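You operate a simulated robot arm through the tools that you are given. There is no shell and no other tool.

Carry out the task below with a simulated two-armed robot. There is one attempt and no reset: what you move stays moved.

Task
Rinse the coffee maker: run its water through and tip the jug into the sink.
Fine: glass jug on the hot plate first, then switch on, and off once the water is through; only then take the hot jug by its handle; the empty jug ends on the plate; no coffee goes in. Set down upright: glass jug.

The check looks at the end state, three seconds after you hand in, the way a careful person would. Anything else that was tipped, shoved, dropped, spilled or broken makes it a failure.

Robot
Two 7-joint arms with two-finger parallel grippers on one trunk, on a base that moves. Base frame: it is fixed to the floor where the robot stands at the start and does not move with it; the origin is under the middle of the robot, x ahead of it, y to its left, z up. Units: mm, rad, N and s.
The left shoulder is at the start at [60, 143, 926], the right one opposite. With the tool pointing down near the work surface each hand reaches from about 100 to 640 mm from the robot's upright axis, wherever it stands, measured 20 degrees to its own side. Places, roughly: coffee maker switch [-3200, -800, 900]; glass jug (18x11x12 cm) [-3000, -700, 1000]; hot plate [-3300, -800, 900]; sink [-2900, -400, 800]; white coffee maker [-3250, -750, 1000]. Payload 1.57 kg a hand.
The TCP of each hand is the grasp point between the finger pads, 30 mm short of the fingertips. In the tool frame z runs along the fingers and y along their closing line. Largest opening 110 mm; finger width 24, thickness 12; the body of the gripper, 48 by 112 mm, starts 78 mm behind the TCP.
Orientation is that of the tool frame in the base frame, as a unit quaternion [w, x, y, z]. With the fingers straight down and closing along the base's y, the tool's x points along the base's -x, its y along +y and its z along -z.

Tools
- The arms move only by the tool step_arm. It takes "left_plan", "right_plan" or both (then of equal length, played together; a hand with none holds still); each is a list of rows, each a list of 7 numbers: the shift along the tool's x, y, z in units of 150 mm (1.0 is 150 mm), then the turn, a rotation vector about the tool's x, y, z in units of 90 degrees (1.0 is 90 degrees), then the finger opening in mm, from 0 to 110. In form: [[tx, ty, tz, rx, ry, rz, hand], ...]. A call has 1 to 20 rows; each row is the pose to reach, as a shift and turn from the pose commanded when the call began, along the tool's axes at that moment. A call with a number of a shift or a turn outside -1 to 1 is refused whole. Rows are played at 5 a second. More than 50 mm and 0.15 rad between two rows, or a gripper value outside its range, and nothing of the call is played. A pose out of reach is approached as far as the arm can. The call stops where the force on the tool passes 50 N (or 10 N more than at its start, if that is more) or the arm is blocked; 0.2 s more then pass. The fingers move at their own pace (about 45 mm/s each) and stop on an object; they squeeze with about 39 N. The grip force told is the motor's: it shows also when the fingers shut on nothing. Time passes only in rows, and 0.2 s behind the last, so rows that repeat a pose let the fingers close. It gives the time, the measured TCP pose, the force on the tool (base axes), the opening and the grip force at its end, in the units of the frame above (readings bear some noise), with the torque about the TCP (base axes, N m) and any sound that the robot's microphone picked up.
- Cameras (640 x 400 px; columns grow to the right, rows downward): "scene" is now at [51, 0.2, 1564.7]; the picture's right is [0.10, -0.99, 0.00], its down [-0.57, -0.06, -0.82] and it looks along [0.81, 0.08, -0.58] (base axes); focal length 279 px, centre (320, 200). "left" rides on the left gripper at [70, -16, -141] in its tool frame; the picture's right is [0.23, 0.97, 0.00], its down [-0.86, 0.20, -0.48] and it looks along [-0.47, 0.11, 0.88] (tool axes); focal length 222 px, centre (320, 200). "right" rides on the right gripper at [70, 16, -141] in its tool frame; the picture's right is [-0.23, 0.97, 0.00], its down [-0.86, -0.20, -0.48] and it looks along [-0.47, -0.11, 0.88] (tool axes); focal length 222 px, centre (320, 200). There is no depth. A picture from a camera that has moved, and an enlarged one, comes with that camera's place and axes in the base frame and with its lens. The place of the scene camera against the robot may be out by one fixed shift of up to 18 mm in any direction.
- snapshot(camera): a new picture of that camera. No time passes.
- raise_lower(by): slides the trunk up (or, below 0, down) by that many mm; the arms and the scene camera ride with it, the base frame stays. It gives what a move gives, with no picture.
- drive_base(legs): drives the robot by 1 to 6 legs, each [ahead, left, turn to the left] in mm, mm and rad, along the robot's own axes; the way and the turn of a leg run together, so that a leg with both is an arc; at most 1500 mm and 3.142 rad a leg. The arms and the cameras ride along, it lands a little off, and it stops where it bumps. It gives what a move gives.
- pan_tilt(pan, tilt): turns the head with the scene camera to pan (to the left, within 1.501 rad either way) and tilt (down, from -0.506 to 1.204), counted from straight ahead of the robot. It gives what a move gives.
- zoom(camera, box): a new picture of the part [left, top, right, bottom] of that camera's present view, enlarged. No time passes.
- finish_job(): hands the job in; it is judged then, once.

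Nothing tells you exact positions but the pictures and the camera data. Unless the task says otherwise, let go and move clear before handing in.

The tools are called after "Call:" by a JSON object that holds its "api" and its "payload". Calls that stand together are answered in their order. step_arm: Moves the arms, as the interface text tells. Its arguments: {"type":"object","properties":{"left_plan":{"type":"array","items":{"type":"array","items":{"type":"number"}}},"right_plan":{"type":"array","items":{"type":"array","items":{"type":"number"}}}},"required":[]} The other tools are called the same way: raise_lower (by) moves the trunk up or down; drive_base (legs) drives the base; pan_tilt (pan, tilt) turns the head that bears the scene camera; snapshot (camera) takes a picture; zoom (camera, box) takes an enlarged picture of a part of a camera's view; finish_job () hands the job in.

At the start:

```text
clock: 0.0
left_tool_pos: [500.9, 255.9, 999.9]
left_tcp_rot: [0.0, 0.0, 1.0, 0.0]
left_ft_force: [0.1, -0.1, 0.0]
left_moment: [0.0, 0.0, -0.01]
left_gripper_width: 109.9
left_finger_force: 0.1
right_tool_pos: [520.7, -264.0, 999.9]
right_tcp_rot: [0.0, -0.001, 1.0, 0.0]
right_ft_force: [-0.6, 0.8, 0.7]
right_moment: [0.01, 0.0, -0.02]
right_gripper_width: 109.8
right_finger_force: 0.0
trunk travel left (down, up): [-525.0, 65.0]
robot x, y, heading: [-1.6, 3.0, -0.003]
head pan, tilt (commanded): [0.103, 0.614]
```

scene: 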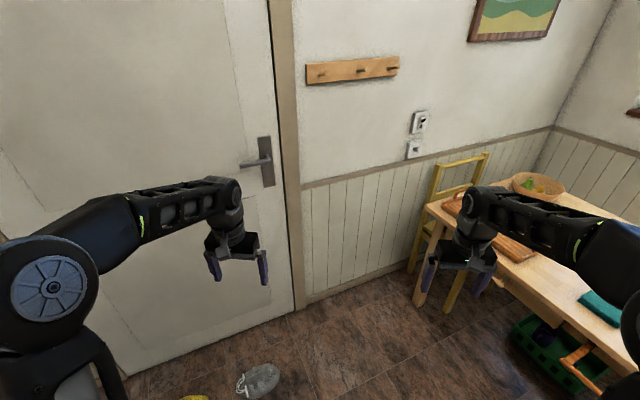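
right: 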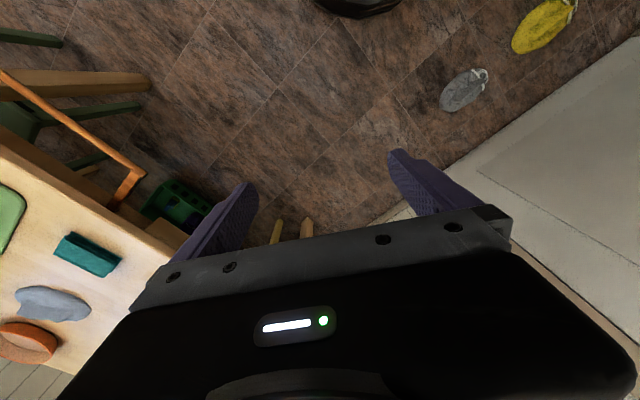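
left: 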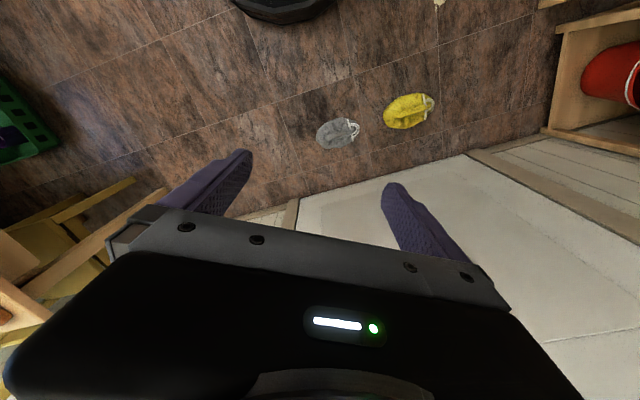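

I see a door ahead, a table to the right and the arms stretched forward; the coffee maker is about 3.2 m behind me. First I look around with the head before driving.

Call:
{"api": "pan_tilt", "payload": {"pan": 1.5, "tilt": 0.4}}

Call:
{"api": "snapshot", "payload": {"camera": "scene"}}

Call:
{"api": "pan_tilt", "payload": {"pan": -1.5, "tilt": 0.4}}

Call:
{"api": "snapshot", "payload": {"camera": "scene"}}

```text
clock: 1.5
left_tool_pos: [502.0, 256.8, 999.7]
left_tcp_rot: [0.0, 0.0, 1.0, 0.0]
left_ft_force: [-0.7, 0.4, -0.9]
left_moment: [0.0, -0.04, -0.03]
left_gripper_width: 110.1
left_finger_force: 0.0
right_tool_pos: [520.6, -262.6, 1000.0]
right_tcp_rot: [0.0, 0.0, 1.0, 0.0]
right_ft_force: [-0.7, 0.1, 0.6]
right_moment: [0.02, -0.03, -0.04]
right_gripper_width: 109.9
right_finger_force: 0.0
trunk travel left (down, up): [-525.0, 65.0]
robot x, y, heading: [2.9, 2.4, 0.001]
head pan, tilt (commanded): [1.499, 0.4]
```

```text
taken
camera scene: at [-29.8, 83.6, 1584.1], right [1.0, -0.07, 0.0], down [-0.03, -0.39, -0.92], along [0.07, 0.92, -0.39], focal length 279 px, centre (320, 200)
```

scene: 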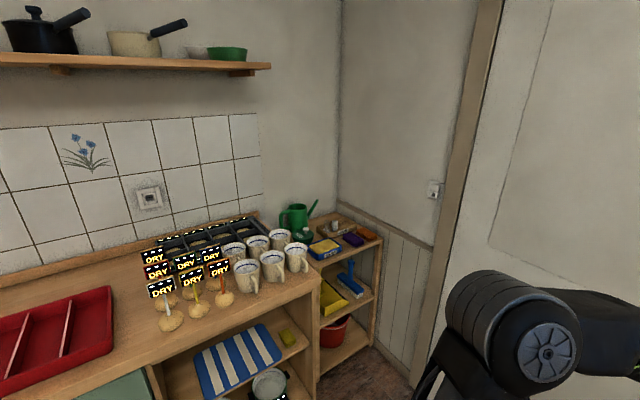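

```text
clock: 4.1
left_tool_pos: [501.4, 257.6, 999.9]
left_tcp_rot: [0.0, 0.0, 1.0, 0.001]
left_ft_force: [0.1, -0.4, -0.3]
left_moment: [-0.01, 0.0, 0.02]
left_gripper_width: 109.8
left_finger_force: 0.1
right_tool_pos: [520.6, -263.1, 999.8]
right_tcp_rot: [-0.001, 0.0, 1.0, 0.0]
right_ft_force: [-0.1, 0.0, -0.5]
right_moment: [0.01, 0.05, -0.05]
right_gripper_width: 110.0
right_finger_force: 0.1
trunk travel left (down, up): [-525.0, 65.0]
robot x, y, heading: [4.9, -0.5, 0.002]
head pan, tilt (commanded): [-1.499, 0.4]
```

```text
taken
camera scene: at [-29.9, -101.2, 1584.1], right [-1.0, -0.07, 0.0], down [-0.03, 0.39, -0.92], along [0.07, -0.92, -0.39], focal length 279 px, centre (320, 200)
```

scene: 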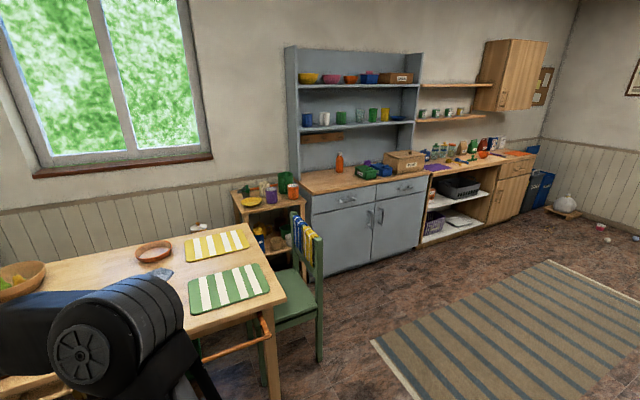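

The room is wide; nothing is within the arms' swing radius. I turn left a half turn in two stages and look toward the coffee maker corner.

Call:
{"api": "drive_base", "payload": {"legs": [[0, 0, 1.57], [0, 0, 1.57]]}}

Call:
{"api": "pan_tilt", "payload": {"pan": 0.25, "tilt": 0.35}}

Call:
{"api": "snapshot", "payload": {"camera": "scene"}}

```text
clock: 12.1
left_tool_pos: [-509.2, -242.4, 999.2]
left_tcp_rot: [0.0, 1.0, -0.015, 0.0]
left_ft_force: [-0.3, 0.6, 0.1]
left_moment: [0.01, -0.03, -0.01]
left_gripper_width: 110.0
left_finger_force: 0.1
right_tool_pos: [-513.8, 278.3, 998.5]
right_tcp_rot: [-0.001, 1.0, -0.014, 0.0]
right_ft_force: [-0.6, 0.5, 0.2]
right_moment: [0.01, -0.03, 0.01]
right_gripper_width: 110.1
right_finger_force: 0.1
trunk travel left (down, up): [-525.0, 65.0]
robot x, y, heading: [1.3, 1.9, 3.112]
head pan, tilt (commanded): [-1.499, 0.4]
```

```text
clock: 13.9
left_tool_pos: [-509.0, -241.6, 1001.1]
left_tcp_rot: [0.0, 1.0, -0.015, 0.0]
left_ft_force: [0.3, 0.3, -0.9]
left_moment: [-0.01, -0.01, 0.0]
left_gripper_width: 110.3
left_finger_force: 0.1
right_tool_pos: [-512.7, 277.9, 999.4]
right_tcp_rot: [0.0, 1.0, -0.015, -0.001]
right_ft_force: [0.1, -0.3, 0.5]
right_moment: [0.0, 0.0, -0.03]
right_gripper_width: 110.1
right_finger_force: 0.1
trunk travel left (down, up): [-525.0, 65.0]
robot x, y, heading: [-2.2, 3.0, 3.11]
head pan, tilt (commanded): [0.25, 0.351]
```

```text
taken
camera scene: at [-67.8, -30.0, 1588.6], right [-0.22, 0.98, 0.0], down [0.34, 0.07, -0.94], along [-0.92, -0.21, -0.34], focal length 279 px, centre (320, 200)
```

scene: 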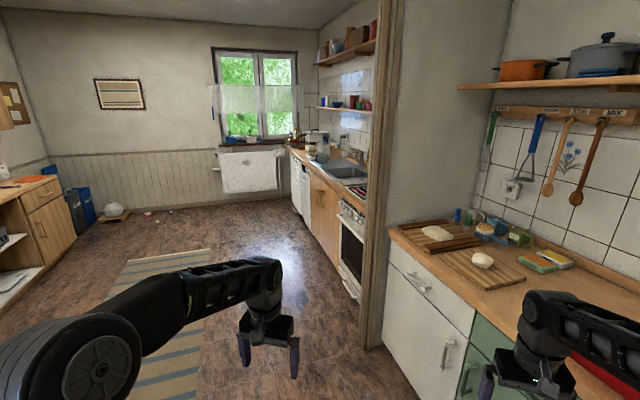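

I see a second counter past the pillar with a sink and the coffee maker near the window. Zooming in to learn the layout.

Call:
{"api": "zoom", "payload": {"camera": "scene", "box": [240, 90, 400, 190]}}

Call:
{"api": "zoom", "payload": {"camera": "scene", "box": [180, 180, 400, 330]}}

```text
4.00 times, centred on (320, 140) of scene
camera zoom: at [-67.8, -30.0, 1588.6], right [-0.22, 0.98, 0.0], down [0.34, 0.07, -0.94], along [-0.92, -0.21, -0.34], focal length 1115 px, centre (320, 440)
```

zoom: 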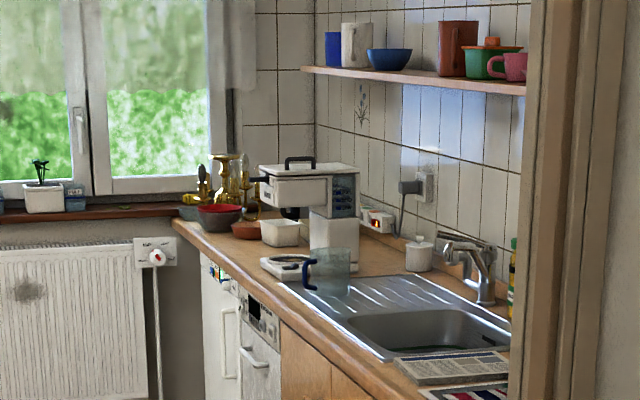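

```text
2.67 times, centred on (290, 255) of scene
camera zoom: at [-67.8, -30.0, 1588.6], right [-0.22, 0.98, 0.0], down [0.34, 0.07, -0.94], along [-0.92, -0.21, -0.34], focal length 744 px, centre (400, 53)
```

zoom: 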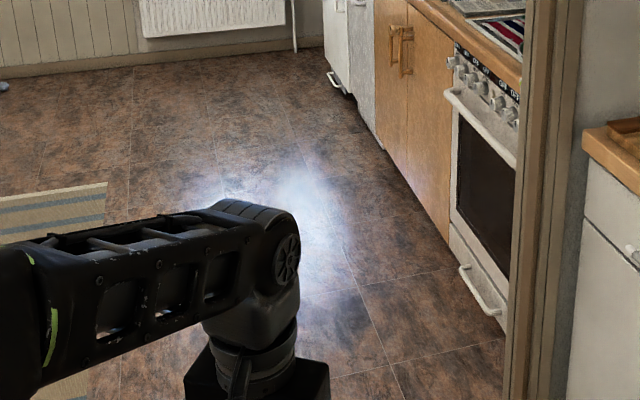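

The counter past the pillar runs at about 30° to my axes; the coffee maker with its hot plate juts toward the front edge, and the jug stands on the drainboard beside it. I tuck the hands back and up a bit, then drive toward it staying clear of the pillar.

Call:
{"api": "step_arm", "payload": {"left_plan": [[0.25, 0, -0.15, 0, 0, 0, 110], [0.5, 0, -0.3, 0, 0, 0, 110], [0.75, 0, -0.45, 0, 0, 0, 110], [1.0, 0, -0.6, 0, 0, 0, 110]], "right_plan": [[0.25, 0, -0.15, 0, 0, 0, 110], [0.5, 0, -0.3, 0, 0, 0, 110], [0.75, 0, -0.45, 0, 0, 0, 110], [1.0, 0, -0.6, 0, 0, 0, 110]]}}

Call:
{"api": "drive_base", "payload": {"legs": [[0, 0, 0.49], [1400, 0, 0]]}}

Call:
{"api": "pan_tilt", "payload": {"pan": -0.4, "tilt": 0.35}}

Call:
{"api": "snapshot", "payload": {"camera": "scene"}}

```text
clock: 14.9
left_tool_pos: [-356.5, -245.1, 1089.7]
left_tcp_rot: [0.0, 1.0, -0.015, -0.001]
left_ft_force: [0.6, 0.3, 0.3]
left_moment: [0.0, 0.01, -0.01]
left_gripper_width: 110.0
left_finger_force: 0.1
right_tool_pos: [-360.3, 275.0, 1091.5]
right_tcp_rot: [0.0, 1.0, -0.014, -0.001]
right_ft_force: [0.4, -0.4, -0.7]
right_moment: [-0.02, 0.0, -0.02]
right_gripper_width: 110.1
right_finger_force: 0.1
trunk travel left (down, up): [-525.0, 65.0]
robot x, y, heading: [-2.5, 1.7, 3.113]
head pan, tilt (commanded): [0.25, 0.351]
```

```text
clock: 23.3
left_tool_pos: [-1451.9, -1012.1, 1088.8]
left_tcp_rot: [0.0, 0.973, 0.231, 0.0]
left_ft_force: [-0.5, 0.1, 0.2]
left_moment: [-0.01, 0.01, -0.02]
left_gripper_width: 110.1
left_finger_force: 0.0
right_tool_pos: [-1702.7, -557.2, 1089.9]
right_tcp_rot: [0.001, 0.973, 0.231, 0.0]
right_ft_force: [-0.3, 0.4, -0.4]
right_moment: [-0.01, 0.01, -0.01]
right_gripper_width: 110.0
right_finger_force: 0.0
trunk travel left (down, up): [-525.0, 65.0]
robot x, y, heading: [-1252.4, -625.9, -2.673]
head pan, tilt (commanded): [0.25, 0.351]
```

```text
clock: 24.3
left_tool_pos: [-1451.4, -1011.9, 1088.8]
left_tcp_rot: [0.001, 0.973, 0.23, -0.001]
left_ft_force: [0.3, -0.3, -0.2]
left_moment: [-0.01, 0.0, -0.02]
left_gripper_width: 109.7
left_finger_force: 0.1
right_tool_pos: [-1702.4, -556.4, 1089.7]
right_tcp_rot: [0.0, 0.973, 0.23, 0.0]
right_ft_force: [0.1, -0.2, 0.4]
right_moment: [0.01, 0.02, -0.02]
right_gripper_width: 109.9
right_finger_force: 0.1
trunk travel left (down, up): [-525.0, 65.0]
robot x, y, heading: [-1252.2, -625.1, -2.676]
head pan, tilt (commanded): [-0.4, 0.351]
```

```text
taken
camera scene: at [-1324.9, -627.9, 1588.7], right [-0.07, 1.0, 0.0], down [0.34, 0.02, -0.94], along [-0.94, -0.06, -0.34], focal length 279 px, centre (320, 200)
```

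scene: 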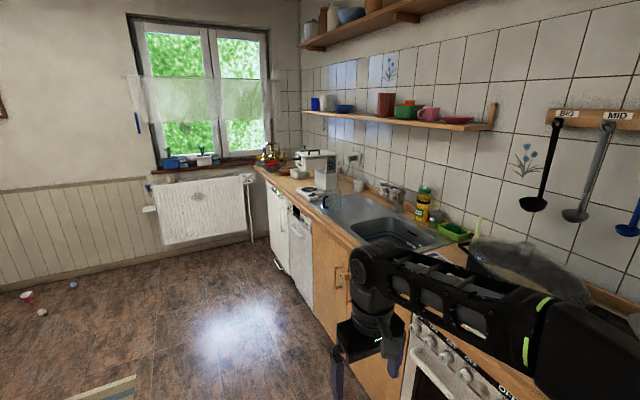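

Now the sink and coffee maker are clearly visible further along the counter. I zoom in to fix their places before driving on.

Call:
{"api": "zoom", "payload": {"camera": "scene", "box": [250, 130, 450, 255]}}

```text
3.20 times, centred on (350, 192) of scene
camera zoom: at [-1324.9, -627.9, 1588.7], right [-0.07, 1.0, 0.0], down [0.34, 0.02, -0.94], along [-0.94, -0.06, -0.34], focal length 892 px, centre (224, 224)
```

zoom: 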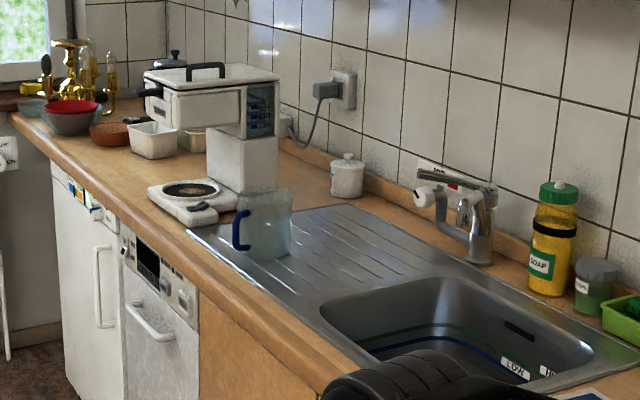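

I can now see the jug standing on the drainboard beside the machine, blue handle toward the front, with the hot plate and rocker switch at the machine's foot. I drive to a staging spot about 70 cm out from the counter, then turn to face it.

Call:
{"api": "drive_base", "payload": {"legs": [[1400, 120, 0], [368, 37, 0], [0, 0, -1.487]]}}

Call:
{"api": "pan_tilt", "payload": {"pan": 0.1, "tilt": 0.6}}

Call:
{"api": "snapshot", "payload": {"camera": "scene"}}

```text
clock: 36.9
left_tool_pos: [-3161.4, -1393.6, 1087.4]
left_tcp_rot: [-0.001, 0.873, -0.488, 0.0]
left_ft_force: [0.3, 0.4, 0.5]
left_moment: [-0.05, -0.01, 0.02]
left_gripper_width: 110.1
left_finger_force: 0.1
right_tool_pos: [-2728.1, -1104.3, 1090.5]
right_tcp_rot: [0.0, 0.873, -0.488, 0.0]
right_ft_force: [0.0, 0.6, -0.5]
right_moment: [0.01, -0.02, 0.01]
right_gripper_width: 110.3
right_finger_force: 0.1
trunk travel left (down, up): [-525.0, 65.0]
robot x, y, heading: [-2758.3, -1559.1, 2.119]
head pan, tilt (commanded): [-0.4, 0.351]
```

```text
clock: 37.8
left_tool_pos: [-3160.2, -1392.4, 1090.0]
left_tcp_rot: [0.0, 0.873, -0.487, 0.0]
left_ft_force: [0.1, -0.3, 0.3]
left_moment: [-0.01, 0.0, -0.02]
left_gripper_width: 110.1
left_finger_force: 0.1
right_tool_pos: [-2729.1, -1104.8, 1090.8]
right_tcp_rot: [0.001, 0.873, -0.488, 0.0]
right_ft_force: [-0.1, 0.0, -0.2]
right_moment: [0.0, -0.02, -0.05]
right_gripper_width: 109.9
right_finger_force: 0.0
trunk travel left (down, up): [-525.0, 65.0]
robot x, y, heading: [-2756.8, -1560.5, 2.12]
head pan, tilt (commanded): [0.099, 0.6]
```

```text
taken
camera scene: at [-2803.6, -1523.2, 1565.9], right [0.8, 0.61, 0.0], down [0.34, -0.45, -0.83], along [-0.5, 0.66, -0.56], focal length 279 px, centre (320, 200)
```

scene: 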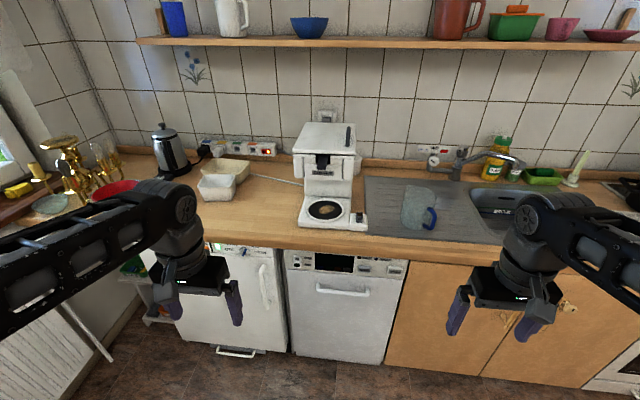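

Now I face the counter: the white coffee maker with its hot plate and rocker switch in front, jug on the drainboard to its right. I zoom in for details.

Call:
{"api": "zoom", "payload": {"camera": "scene", "box": [270, 110, 390, 250]}}

Call:
{"api": "zoom", "payload": {"camera": "scene", "box": [370, 140, 560, 260]}}

Call:
{"api": "zoom", "payload": {"camera": "scene", "box": [140, 110, 300, 220]}}

```text
2.86 times, centred on (330, 180) of scene
camera zoom: at [-2803.6, -1523.2, 1565.9], right [0.8, 0.61, 0.0], down [0.34, -0.45, -0.83], along [-0.5, 0.66, -0.56], focal length 797 px, centre (291, 257)
```

zoom: 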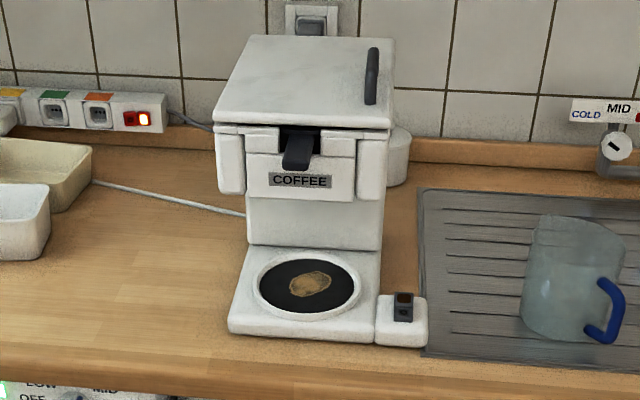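

```text
3.33 times, centred on (465, 200) of scene
camera zoom: at [-2803.6, -1523.2, 1565.9], right [0.8, 0.61, 0.0], down [0.34, -0.45, -0.83], along [-0.5, 0.66, -0.56], focal length 930 px, centre (-163, 200)
```

zoom: 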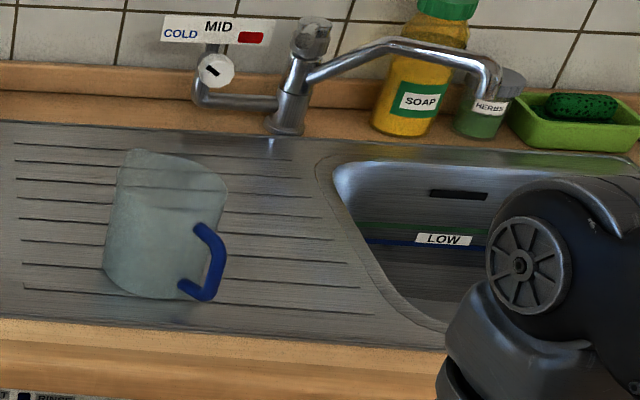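

```text
3.64 times, centred on (220, 165) of scene
camera zoom: at [-2803.6, -1523.2, 1565.9], right [0.8, 0.61, 0.0], down [0.34, -0.45, -0.83], along [-0.5, 0.66, -0.56], focal length 1014 px, centre (684, 327)
```

zoom: 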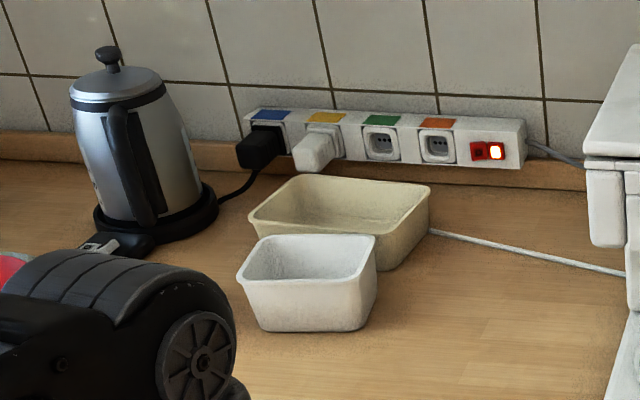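

The strip is powered (lit) and the machine's white plug is in it; the rocker switch sits right of the hot plate, and the jug's blue handle points front-right. I drive 380 mm closer to the counter and look again.

Call:
{"api": "drive_base", "payload": {"legs": [[380, 0, 0]]}}

Call:
{"api": "pan_tilt", "payload": {"pan": 0.0, "tilt": 0.85}}

Call:
{"api": "snapshot", "payload": {"camera": "scene"}}

Call:
{"api": "snapshot", "payload": {"camera": "right"}}

Call:
{"api": "snapshot", "payload": {"camera": "left"}}

```text
clock: 40.2
left_tool_pos: [-3362.7, -1069.7, 1088.8]
left_tcp_rot: [0.001, 0.874, -0.487, 0.0]
left_ft_force: [-0.6, 0.9, -0.2]
left_moment: [-0.02, -0.01, 0.0]
left_gripper_width: 109.9
left_finger_force: 0.1
right_tool_pos: [-2930.9, -779.4, 1090.4]
right_tcp_rot: [0.0, 0.873, -0.487, 0.0]
right_ft_force: [-0.7, 1.1, 0.1]
right_moment: [-0.02, -0.01, 0.01]
right_gripper_width: 110.0
right_finger_force: 0.0
trunk travel left (down, up): [-525.0, 65.0]
robot x, y, heading: [-2957.8, -1228.7, 2.125]
head pan, tilt (commanded): [0.099, 0.6]
```

```text
clock: 41.0
left_tool_pos: [-3362.0, -1070.5, 1089.6]
left_tcp_rot: [0.001, 0.874, -0.487, 0.0]
left_ft_force: [-0.1, 0.4, 0.3]
left_moment: [-0.02, 0.01, -0.01]
left_gripper_width: 110.3
left_finger_force: 0.1
right_tool_pos: [-2930.3, -779.8, 1090.4]
right_tcp_rot: [0.0, 0.874, -0.486, 0.0]
right_ft_force: [-0.3, -0.4, -0.5]
right_moment: [0.04, 0.01, -0.01]
right_gripper_width: 109.9
right_finger_force: 0.0
trunk travel left (down, up): [-525.0, 65.0]
robot x, y, heading: [-2962.7, -1236.6, 2.122]
head pan, tilt (commanded): [0.0, 0.85]
```

```text
taken
camera scene: at [-2992.3, -1201.6, 1545.0], right [0.85, 0.53, 0.0], down [0.4, -0.64, -0.66], along [-0.35, 0.56, -0.75], focal length 279 px, centre (320, 200)
```

scene: 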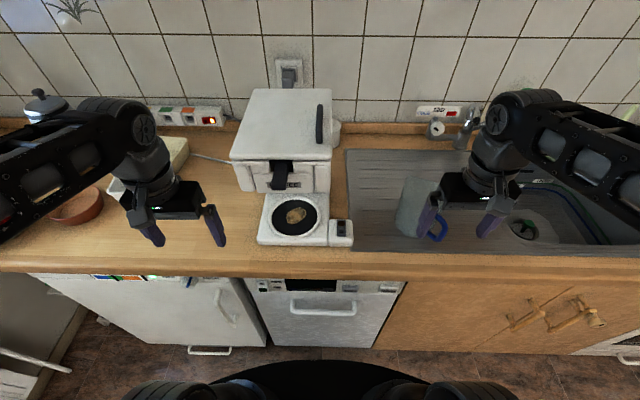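

```text
taken
camera right: at [-2908.1, -848.0, 1232.1], right [-0.95, -0.32, 0.0], down [-0.28, 0.83, 0.48], along [-0.15, 0.45, -0.88], focal length 222 px, centre (320, 200)
```

right: 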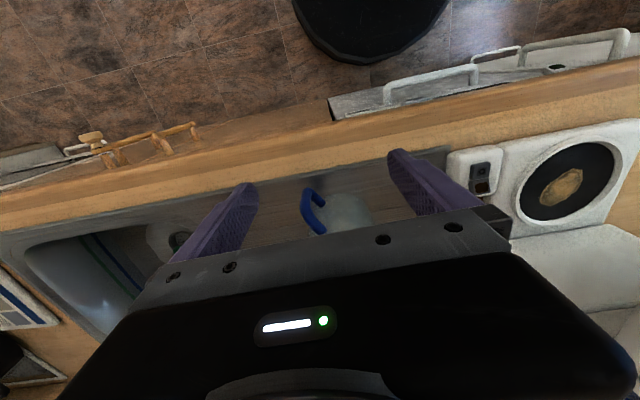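

```text
taken
camera left: at [-3310.7, -1120.7, 1232.6], right [-0.71, -0.71, 0.0], down [-0.62, 0.62, 0.48], along [-0.34, 0.34, -0.88], focal length 222 px, centre (320, 200)
```

left: 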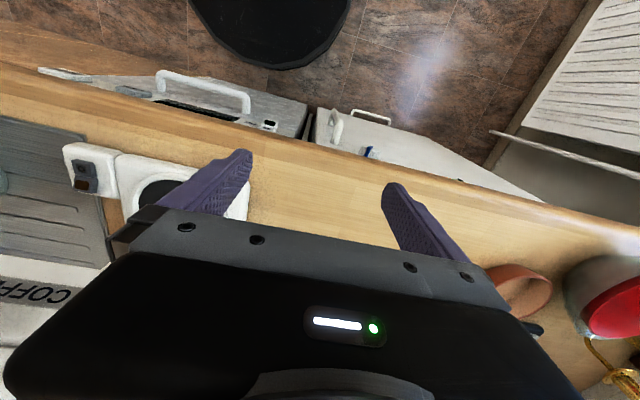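

The robot stands about 35 cm from the edge with everything in view. I zoom in with the right hand camera and scene camera to locate the jug handle, plate and switch precisely.

Call:
{"api": "zoom", "payload": {"camera": "right", "box": [430, 120, 640, 250]}}

Call:
{"api": "zoom", "payload": {"camera": "right", "box": [270, 150, 420, 245]}}

Call:
{"api": "zoom", "payload": {"camera": "scene", "box": [220, 80, 380, 260]}}

Call:
{"api": "zoom", "payload": {"camera": "scene", "box": [370, 150, 500, 260]}}

```text
3.05 times, centred on (535, 185) of right
camera zoom: at [-2908.1, -848.0, 1232.1], right [-0.95, -0.32, 0.0], down [-0.28, 0.83, 0.48], along [-0.15, 0.45, -0.88], focal length 677 px, centre (-335, 246)
```

zoom: 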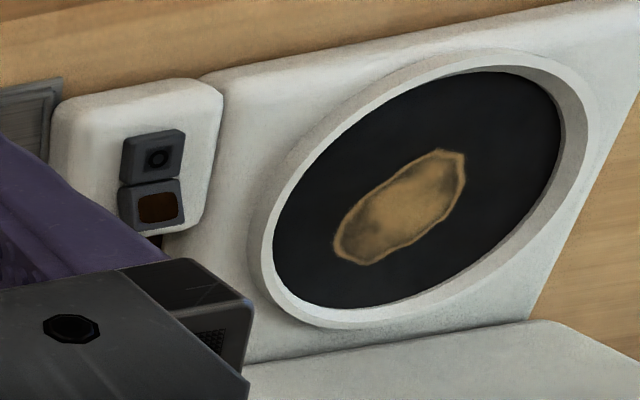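

```text
4.21 times, centred on (345, 198) of right
camera zoom: at [-2908.1, -848.0, 1232.1], right [-0.95, -0.32, 0.0], down [-0.28, 0.83, 0.48], along [-0.15, 0.45, -0.88], focal length 935 px, centre (215, 210)
```

zoom: 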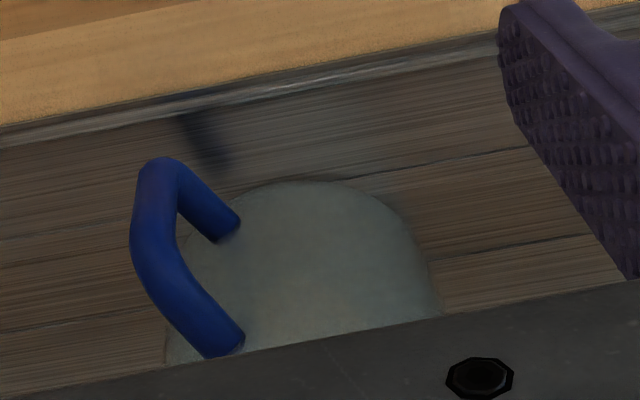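

```text
2.22 times, centred on (300, 170) of scene
camera zoom: at [-2992.3, -1201.6, 1545.0], right [0.85, 0.53, 0.0], down [0.4, -0.64, -0.66], along [-0.35, 0.56, -0.75], focal length 620 px, centre (364, 267)
```

zoom: 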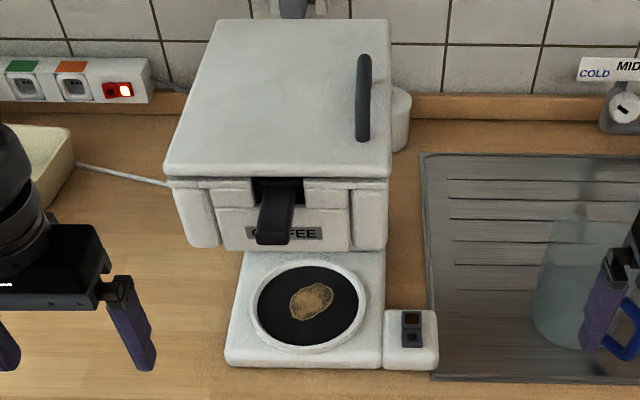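

```text
3.64 times, centred on (435, 205) of scene
camera zoom: at [-2992.3, -1201.6, 1545.0], right [0.85, 0.53, 0.0], down [0.4, -0.64, -0.66], along [-0.35, 0.56, -0.75], focal length 1014 px, centre (-98, 182)
```

zoom: 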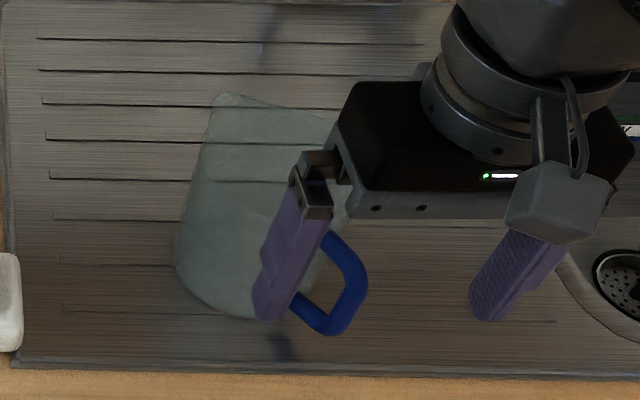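

The handle is a blue tube loop pointing front-right; the rocker has an "O" half at the front and an amber lamp half at the back. I'll pitch the right hand to 45° and yaw it toward the jug for a clear hand-camera view before grasping.

Call:
{"api": "step_arm", "payload": {"right_plan": [[0.06, -0.053, 0.0, -0.0218, -0.0599, -0.0526, 110], [0.12, -0.106, 0.0, -0.0436, -0.1198, -0.1052, 110], [0.18, -0.159, 0.0, -0.0654, -0.1796, -0.1578, 110], [0.24, -0.212, 0.0, -0.0872, -0.2395, -0.2105, 110], [0.3, -0.265, 0.03, -0.109, -0.2994, -0.2631, 110], [0.34, -0.318, 0.06, -0.1308, -0.3593, -0.3157, 110], [0.36, -0.36, 0.1, -0.1526, -0.4191, -0.3683, 110], [0.36, -0.4, 0.15, -0.1744, -0.479, -0.4209, 110]]}}

Call:
{"api": "snapshot", "payload": {"camera": "right"}}

Call:
{"api": "snapshot", "payload": {"camera": "scene"}}

```text
clock: 42.8
left_tool_pos: [-3360.8, -1069.1, 1089.1]
left_tcp_rot: [0.001, 0.873, -0.487, 0.0]
left_ft_force: [-0.5, -0.4, -0.3]
left_moment: [-0.02, 0.04, -0.01]
left_gripper_width: 109.9
left_finger_force: 0.1
right_tool_pos: [-2851.1, -792.7, 1067.2]
right_tcp_rot: [-0.061, 0.912, -0.145, -0.379]
right_ft_force: [0.9, -0.3, -0.1]
right_moment: [-0.01, 0.01, -0.01]
right_gripper_width: 110.0
right_finger_force: 0.0
trunk travel left (down, up): [-525.0, 65.0]
robot x, y, heading: [-2960.1, -1234.2, 2.125]
head pan, tilt (commanded): [0.0, 0.85]
```

```text
taken
camera right: at [-2714.3, -856.2, 1118.2], right [-0.46, -0.88, 0.16], down [-0.19, 0.27, 0.94], along [-0.87, 0.4, -0.29], focal length 222 px, centre (320, 200)
```

right: 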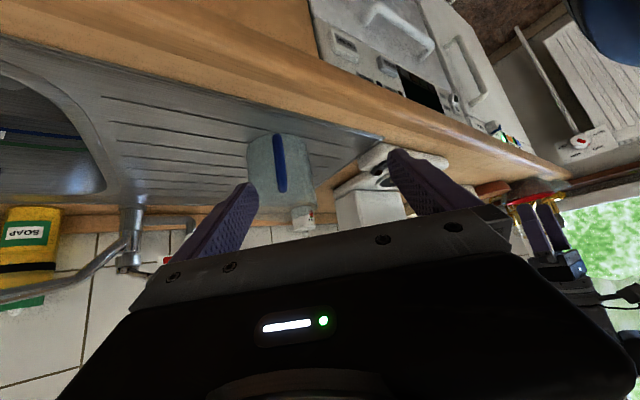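

```text
taken
camera scene: at [-2991.6, -1201.4, 1545.0], right [0.85, 0.53, 0.0], down [0.4, -0.64, -0.66], along [-0.35, 0.56, -0.75], focal length 279 px, centre (320, 200)
```

scene: 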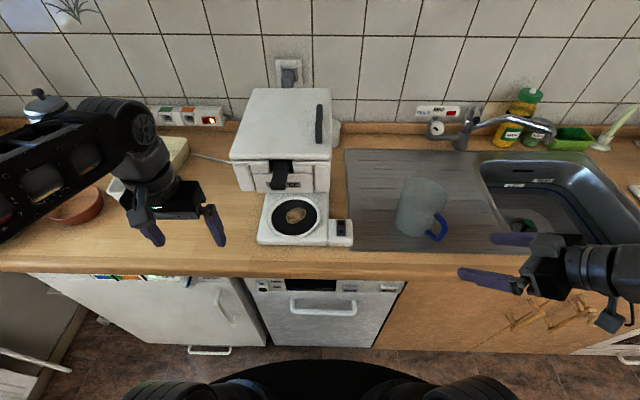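

The camera now looks right along the handle's plane (the blue handle is seen edge-on). I zoom in for accurate measurement.

Call:
{"api": "zoom", "payload": {"camera": "right", "box": [200, 90, 440, 240]}}

Call:
{"api": "zoom", "payload": {"camera": "scene", "box": [380, 160, 480, 260]}}

```text
2.67 times, centred on (320, 165) of right
camera zoom: at [-2714.3, -856.2, 1118.2], right [-0.46, -0.88, 0.16], down [-0.19, 0.27, 0.94], along [-0.87, 0.4, -0.29], focal length 592 px, centre (320, 293)
```

zoom: 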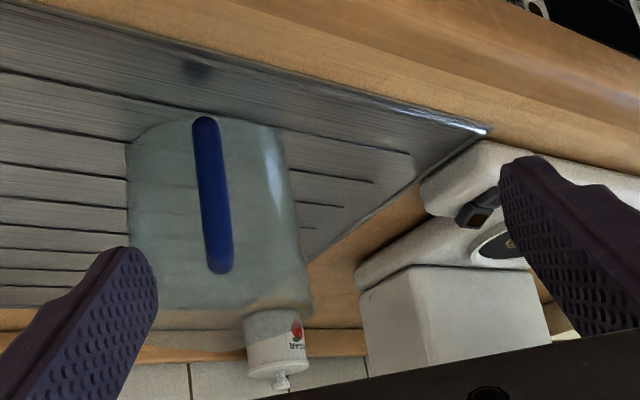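

```text
4.00 times, centred on (430, 210) of scene
camera zoom: at [-2991.6, -1201.4, 1545.0], right [0.85, 0.53, 0.0], down [0.4, -0.64, -0.66], along [-0.35, 0.56, -0.75], focal length 1115 px, centre (-120, 160)
```

zoom: 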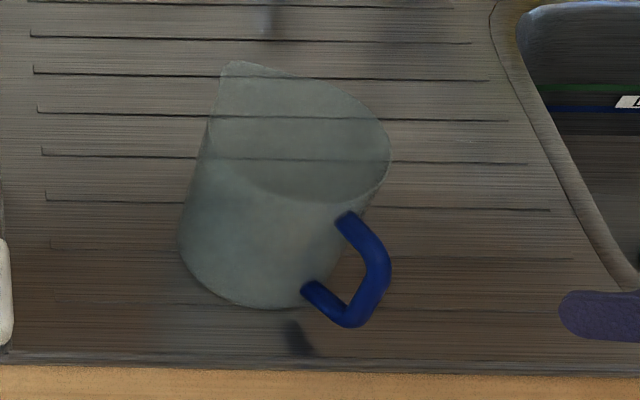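

Triangulating: the handle's vertical bar stands at about (-2935, -705) from z 939 to 1000, its plane pointing along ~145°, jug axis about (-3010, -652). I move the right hand to a pre-grasp pose 110 mm back along a steep approach and check.

Call:
{"api": "step_arm", "payload": {"right_plan": [[-0.065, -0.069, 0.063, 0.0286, 0.0418, 0.0375, 90], [-0.13, -0.138, 0.127, 0.0571, 0.0836, 0.075, 80], [-0.195, -0.207, 0.19, 0.0857, 0.1254, 0.1124, 70], [-0.26, -0.2755, 0.2535, 0.1142, 0.1672, 0.1499, 70]]}}

Call:
{"api": "snapshot", "payload": {"camera": "right"}}

Call:
{"api": "zoom", "payload": {"camera": "scene", "box": [370, 150, 530, 270]}}

```text
clock: 43.8
left_tool_pos: [-3363.6, -1069.8, 1088.6]
left_tcp_rot: [0.0, 0.874, -0.486, 0.0]
left_ft_force: [-0.6, -0.5, 0.1]
left_moment: [-0.06, -0.01, -0.01]
left_gripper_width: 110.1
left_finger_force: 0.1
right_tool_pos: [-2891.2, -737.1, 1068.9]
right_tcp_rot: [-0.077, 0.921, -0.293, -0.245]
right_ft_force: [-0.3, -0.1, 0.1]
right_moment: [0.02, -0.01, -0.01]
right_gripper_width: 69.9
right_finger_force: 0.0
trunk travel left (down, up): [-525.0, 65.0]
robot x, y, heading: [-2959.6, -1235.3, 2.127]
head pan, tilt (commanded): [0.0, 0.85]
```

```text
taken
camera right: at [-2793.6, -826.5, 1156.7], right [-0.72, -0.68, 0.11], down [-0.3, 0.45, 0.84], along [-0.62, 0.57, -0.53], focal length 222 px, centre (320, 200)
```

right: 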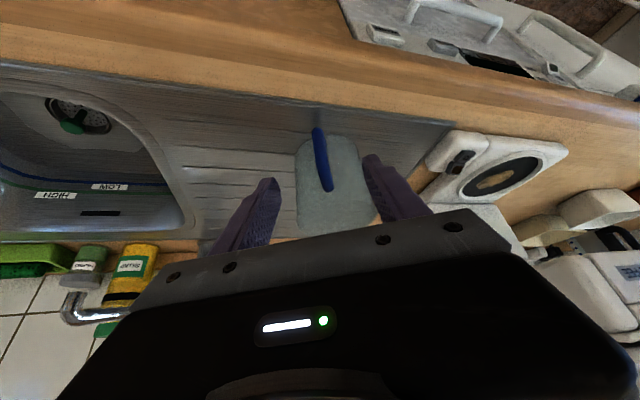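

```text
3.33 times, centred on (450, 210) of scene
camera zoom: at [-2992.8, -1201.3, 1544.9], right [0.85, 0.53, 0.0], down [0.4, -0.64, -0.66], along [-0.35, 0.56, -0.75], focal length 930 px, centre (-113, 167)
```

zoom: 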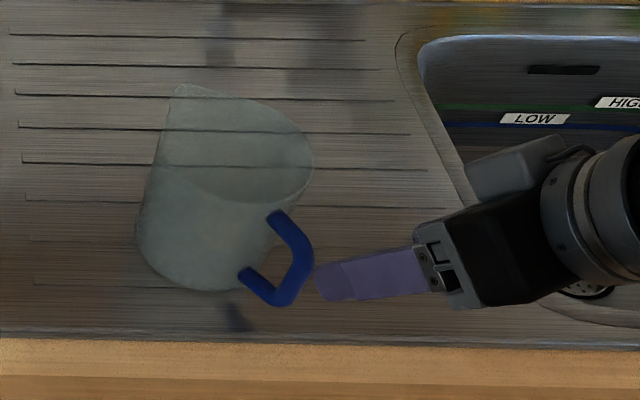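

The alignment is good: the projected grasp point falls on the bar's middle and the handle is centred between the fingers. I advance along the tool axis in small steps and check before closing.

Call:
{"api": "step_arm", "payload": {"right_plan": [[0, 0, 0.2, 0, 0, 0, 70], [0, 0, 0.4, 0, 0, 0, 70], [0, 0, 0.57, 0, 0, 0, 70], [0, 0, 0.71, 0, 0, 0, 70]]}}

Call:
{"api": "snapshot", "payload": {"camera": "right"}}

Call:
{"api": "zoom", "payload": {"camera": "scene", "box": [370, 150, 530, 270]}}

```text
clock: 44.8
left_tool_pos: [-3363.1, -1068.0, 1088.8]
left_tcp_rot: [0.0, 0.873, -0.487, 0.001]
left_ft_force: [0.1, -1.1, 0.5]
left_moment: [-0.04, 0.0, 0.0]
left_gripper_width: 109.8
left_finger_force: 0.1
right_tool_pos: [-2934.8, -706.4, 974.7]
right_tcp_rot: [-0.077, 0.922, -0.291, -0.245]
right_ft_force: [-0.5, 0.8, -0.2]
right_moment: [0.01, 0.0, 0.01]
right_gripper_width: 70.0
right_finger_force: 0.2
trunk travel left (down, up): [-525.0, 65.0]
robot x, y, heading: [-2961.9, -1237.9, 2.125]
head pan, tilt (commanded): [0.0, 0.85]
```

```text
taken
camera right: at [-2836.8, -795.5, 1064.0], right [-0.72, -0.68, 0.11], down [-0.3, 0.45, 0.84], along [-0.63, 0.57, -0.53], focal length 222 px, centre (320, 200)
```

right: 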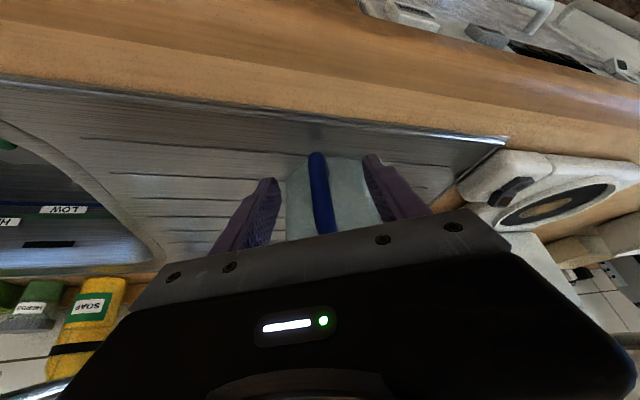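

```text
3.33 times, centred on (450, 210) of scene
camera zoom: at [-2992.4, -1201.3, 1545.0], right [0.85, 0.53, 0.0], down [0.4, -0.64, -0.66], along [-0.35, 0.56, -0.75], focal length 930 px, centre (-113, 167)
```

zoom: 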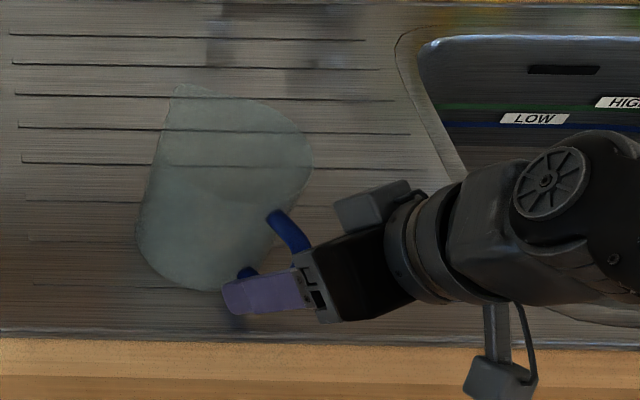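

The fingers straddle the handle bar with the tool free of contact forces. I close the gripper.

Call:
{"api": "step_arm", "payload": {"right_plan": [[0, 0, 0, 0, 0, 0, 40], [0, 0, 0, 0, 0, 0, 20], [0, 0, 0, 0, 0, 0, 0], [0, 0, 0, 0, 0, 0, 0], [0, 0, 0, 0, 0, 0, 0]]}}

Call:
{"api": "zoom", "payload": {"camera": "scene", "box": [370, 150, 530, 270]}}

Call:
{"api": "snapshot", "payload": {"camera": "right"}}

```text
clock: 46.0
left_tool_pos: [-3361.9, -1069.6, 1090.0]
left_tcp_rot: [0.0, 0.874, -0.486, 0.0]
left_ft_force: [-0.4, -0.2, -0.3]
left_moment: [-0.02, 0.01, 0.03]
left_gripper_width: 110.0
left_finger_force: 0.0
right_tool_pos: [-2934.1, -705.4, 976.1]
right_tcp_rot: [-0.077, 0.921, -0.292, -0.245]
right_ft_force: [0.1, 0.1, 0.5]
right_moment: [0.04, -0.02, -0.01]
right_gripper_width: 14.2
right_finger_force: 27.8
trunk travel left (down, up): [-525.0, 65.0]
robot x, y, heading: [-2960.3, -1236.0, 2.13]
head pan, tilt (commanded): [0.0, 0.85]
```

```text
3.33 times, centred on (450, 210) of scene
camera zoom: at [-2992.2, -1201.7, 1545.0], right [0.85, 0.53, 0.0], down [0.4, -0.64, -0.66], along [-0.35, 0.56, -0.75], focal length 930 px, centre (-113, 167)
```

zoom: 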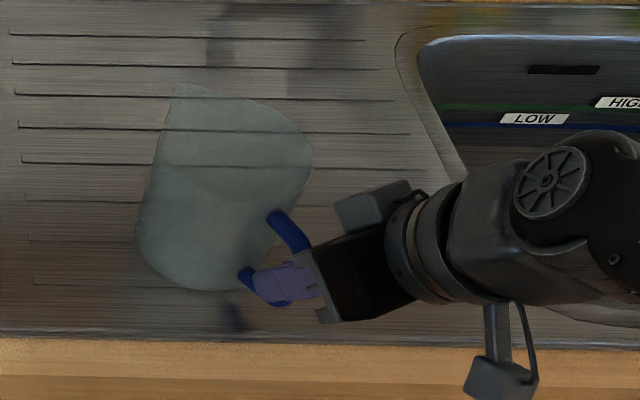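

```text
taken
camera right: at [-2836.6, -795.9, 1064.4], right [-0.72, -0.68, 0.11], down [-0.3, 0.45, 0.84], along [-0.63, 0.57, -0.53], focal length 222 px, centre (320, 200)
```

right: 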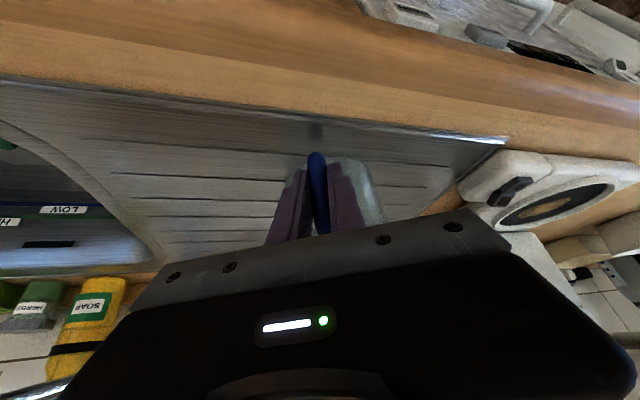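

The handle is held at 14 mm width, fingers centred. I lift the jug straight up about 95 mm and check how it hangs.

Call:
{"api": "step_arm", "payload": {"right_plan": [[-0.033, 0, -0.058, 0, 0, 0, 0], [-0.1, 0, -0.174, 0, 0, 0, 0], [-0.2, 0, -0.347, 0, 0, 0, 0], [-0.315, 0, -0.55, 0, 0, 0, 0], [-0.315, 0, -0.55, 0, 0, 0, 0]]}}

Call:
{"api": "snapshot", "payload": {"camera": "scene"}}

Call:
{"api": "snapshot", "payload": {"camera": "right"}}

```text
clock: 47.2
left_tool_pos: [-3361.6, -1070.0, 1089.0]
left_tcp_rot: [-0.001, 0.874, -0.486, 0.001]
left_ft_force: [-0.4, -0.3, -1.4]
left_moment: [0.0, 0.03, 0.0]
left_gripper_width: 110.0
left_finger_force: 0.2
right_tool_pos: [-2932.8, -707.1, 1071.9]
right_tcp_rot: [-0.077, 0.921, -0.292, -0.245]
right_ft_force: [0.3, -1.1, -2.8]
right_moment: [-0.13, -0.15, 0.0]
right_gripper_width: 13.7
right_finger_force: 30.9
trunk travel left (down, up): [-525.0, 65.0]
robot x, y, heading: [-2959.6, -1235.1, 2.127]
head pan, tilt (commanded): [0.0, 0.85]
```

```text
taken
camera scene: at [-2992.2, -1201.3, 1545.0], right [0.85, 0.53, 0.0], down [0.4, -0.64, -0.66], along [-0.35, 0.56, -0.75], focal length 279 px, centre (320, 200)
```

scene: 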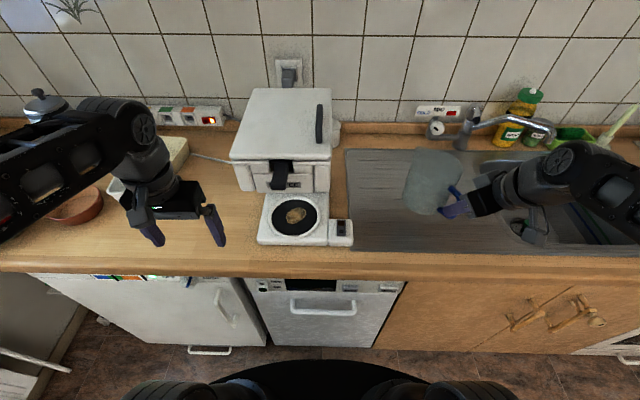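

```text
taken
camera right: at [-2836.2, -795.8, 1160.5], right [-0.72, -0.68, 0.11], down [-0.3, 0.45, 0.84], along [-0.63, 0.57, -0.53], focal length 222 px, centre (320, 200)
```

right: 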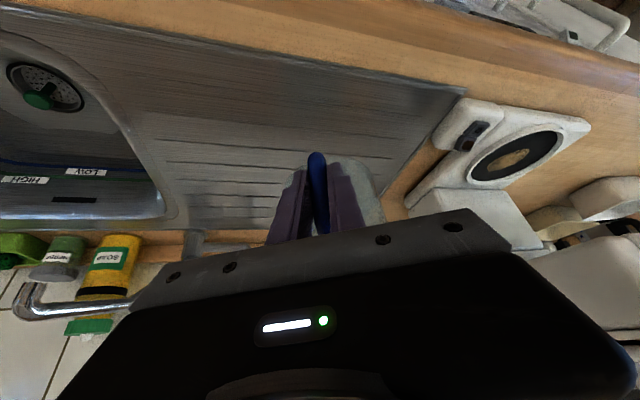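

The jug hangs level (about 0.28 kg, empty). I turn it so the handle will face the front, pull it back, then shift the base left and back so the plate lies in front of my right shoulder.

Call:
{"api": "step_arm", "payload": {"right_plan": [[0.053, 0.026, -0.03, 0.0256, 0, 0.0448, 0], [0.107, 0.052, -0.06, 0.0512, 0, 0.0895, 0], [0.16, 0.078, -0.091, 0.0768, 0, 0.1343, 0], [0.213, 0.103, -0.122, 0.1024, 0, 0.179, 0], [0.267, 0.129, -0.152, 0.128, 0, 0.2238, 0], [0.267, 0.129, -0.152, 0.128, 0, 0.2238, 0]]}}

Call:
{"api": "drive_base", "payload": {"legs": [[-60, 150, 0]]}}

Call:
{"api": "snapshot", "payload": {"camera": "scene"}}

Call:
{"api": "snapshot", "payload": {"camera": "right"}}

Call:
{"api": "snapshot", "payload": {"camera": "left"}}

```text
clock: 48.6
left_tool_pos: [-3360.4, -1069.4, 1090.0]
left_tcp_rot: [0.0, 0.874, -0.486, 0.0]
left_ft_force: [0.4, 0.3, -0.7]
left_moment: [0.04, 0.02, 0.0]
left_gripper_width: 110.1
left_finger_force: 0.0
right_tool_pos: [-2907.1, -748.1, 1072.1]
right_tcp_rot: [-0.125, 0.843, -0.471, -0.226]
right_ft_force: [0.5, 0.5, -2.1]
right_moment: [-0.17, -0.11, 0.0]
right_gripper_width: 13.8
right_finger_force: 30.1
trunk travel left (down, up): [-525.0, 65.0]
robot x, y, heading: [-2963.3, -1232.4, 2.124]
head pan, tilt (commanded): [0.0, 0.85]
```

```text
clock: 50.0
left_tool_pos: [-3459.9, -1199.2, 1089.2]
left_tcp_rot: [-0.001, 0.874, -0.486, 0.0]
left_ft_force: [0.7, -0.2, 0.2]
left_moment: [0.04, -0.06, 0.0]
left_gripper_width: 109.9
left_finger_force: 0.0
right_tool_pos: [-3004.3, -880.3, 1073.5]
right_tcp_rot: [-0.126, 0.844, -0.471, -0.225]
right_ft_force: [0.5, 0.1, -3.1]
right_moment: [-0.15, -0.14, -0.02]
right_gripper_width: 14.0
right_finger_force: 30.1
trunk travel left (down, up): [-525.0, 65.0]
robot x, y, heading: [-3059.2, -1361.4, 2.123]
head pan, tilt (commanded): [0.0, 0.85]
```

```text
taken
camera scene: at [-3090.2, -1332.8, 1545.0], right [0.85, 0.53, 0.0], down [0.4, -0.64, -0.66], along [-0.35, 0.56, -0.75], focal length 279 px, centre (320, 200)
```

scene: 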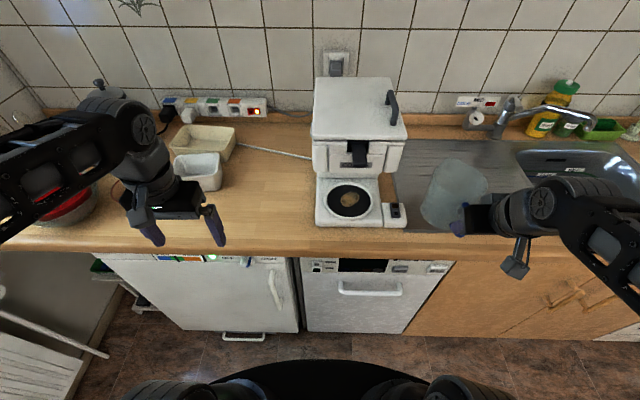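

```text
taken
camera right: at [-2949.5, -1000.7, 1160.5], right [-0.93, -0.34, 0.11], down [-0.09, 0.53, 0.84], along [-0.35, 0.77, -0.53], focal length 222 px, centre (320, 200)
```

right: 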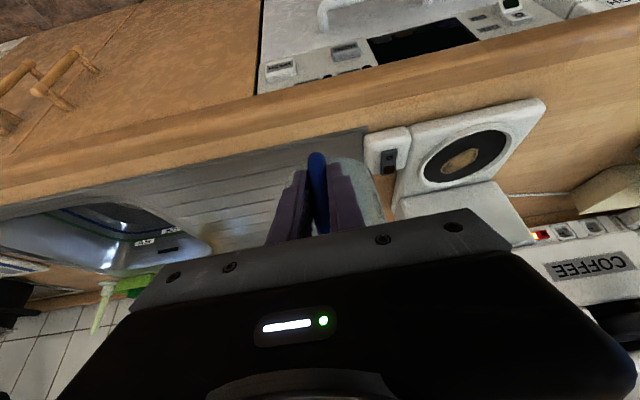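

```text
taken
camera left: at [-3408.4, -1251.5, 1232.4], right [-0.71, -0.71, 0.0], down [-0.62, 0.62, 0.48], along [-0.34, 0.34, -0.88], focal length 222 px, centre (320, 200)
```

left: 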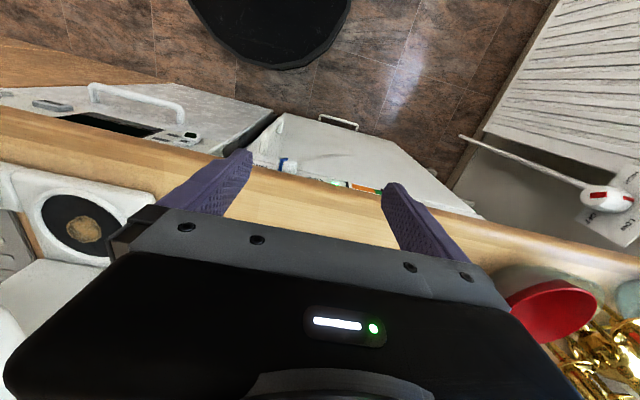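

Both hand cameras see the hot plate; I zoom both to triangulate the plate centre and switch exactly.

Call:
{"api": "zoom", "payload": {"camera": "left", "box": [0, 150, 200, 275]}}

Call:
{"api": "zoom", "payload": {"camera": "right", "box": [350, 90, 640, 280]}}

Call:
{"api": "zoom", "payload": {"camera": "scene", "box": [290, 70, 510, 250]}}

```text
3.20 times, centred on (100, 212) of left
camera zoom: at [-3408.4, -1251.5, 1232.4], right [-0.71, -0.71, 0.0], down [-0.62, 0.62, 0.48], along [-0.34, 0.34, -0.88], focal length 711 px, centre (1024, 160)
```

zoom: 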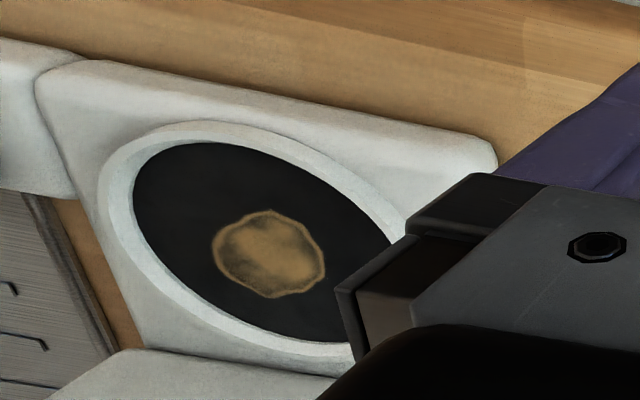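

```text
2.11 times, centred on (495, 185) of right
camera zoom: at [-2949.5, -1000.7, 1160.5], right [-0.93, -0.34, 0.11], down [-0.09, 0.53, 0.84], along [-0.35, 0.77, -0.53], focal length 468 px, centre (-48, 232)
```

zoom: 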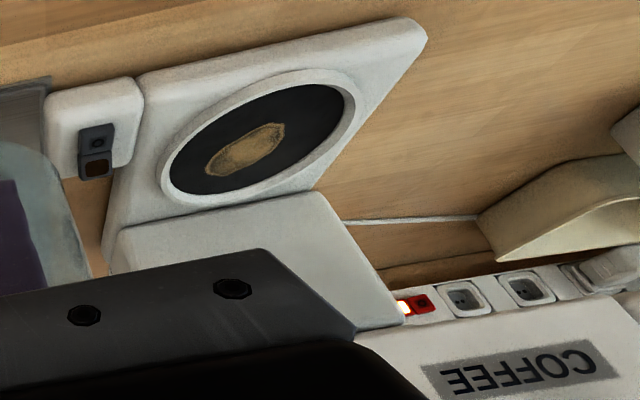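

```text
2.22 times, centred on (400, 160) of scene
camera zoom: at [-3090.2, -1332.8, 1545.0], right [0.85, 0.53, 0.0], down [0.4, -0.64, -0.66], along [-0.35, 0.56, -0.75], focal length 620 px, centre (142, 289)
```

zoom: 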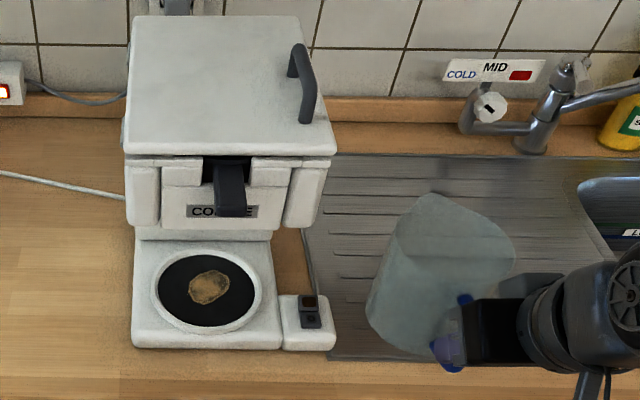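

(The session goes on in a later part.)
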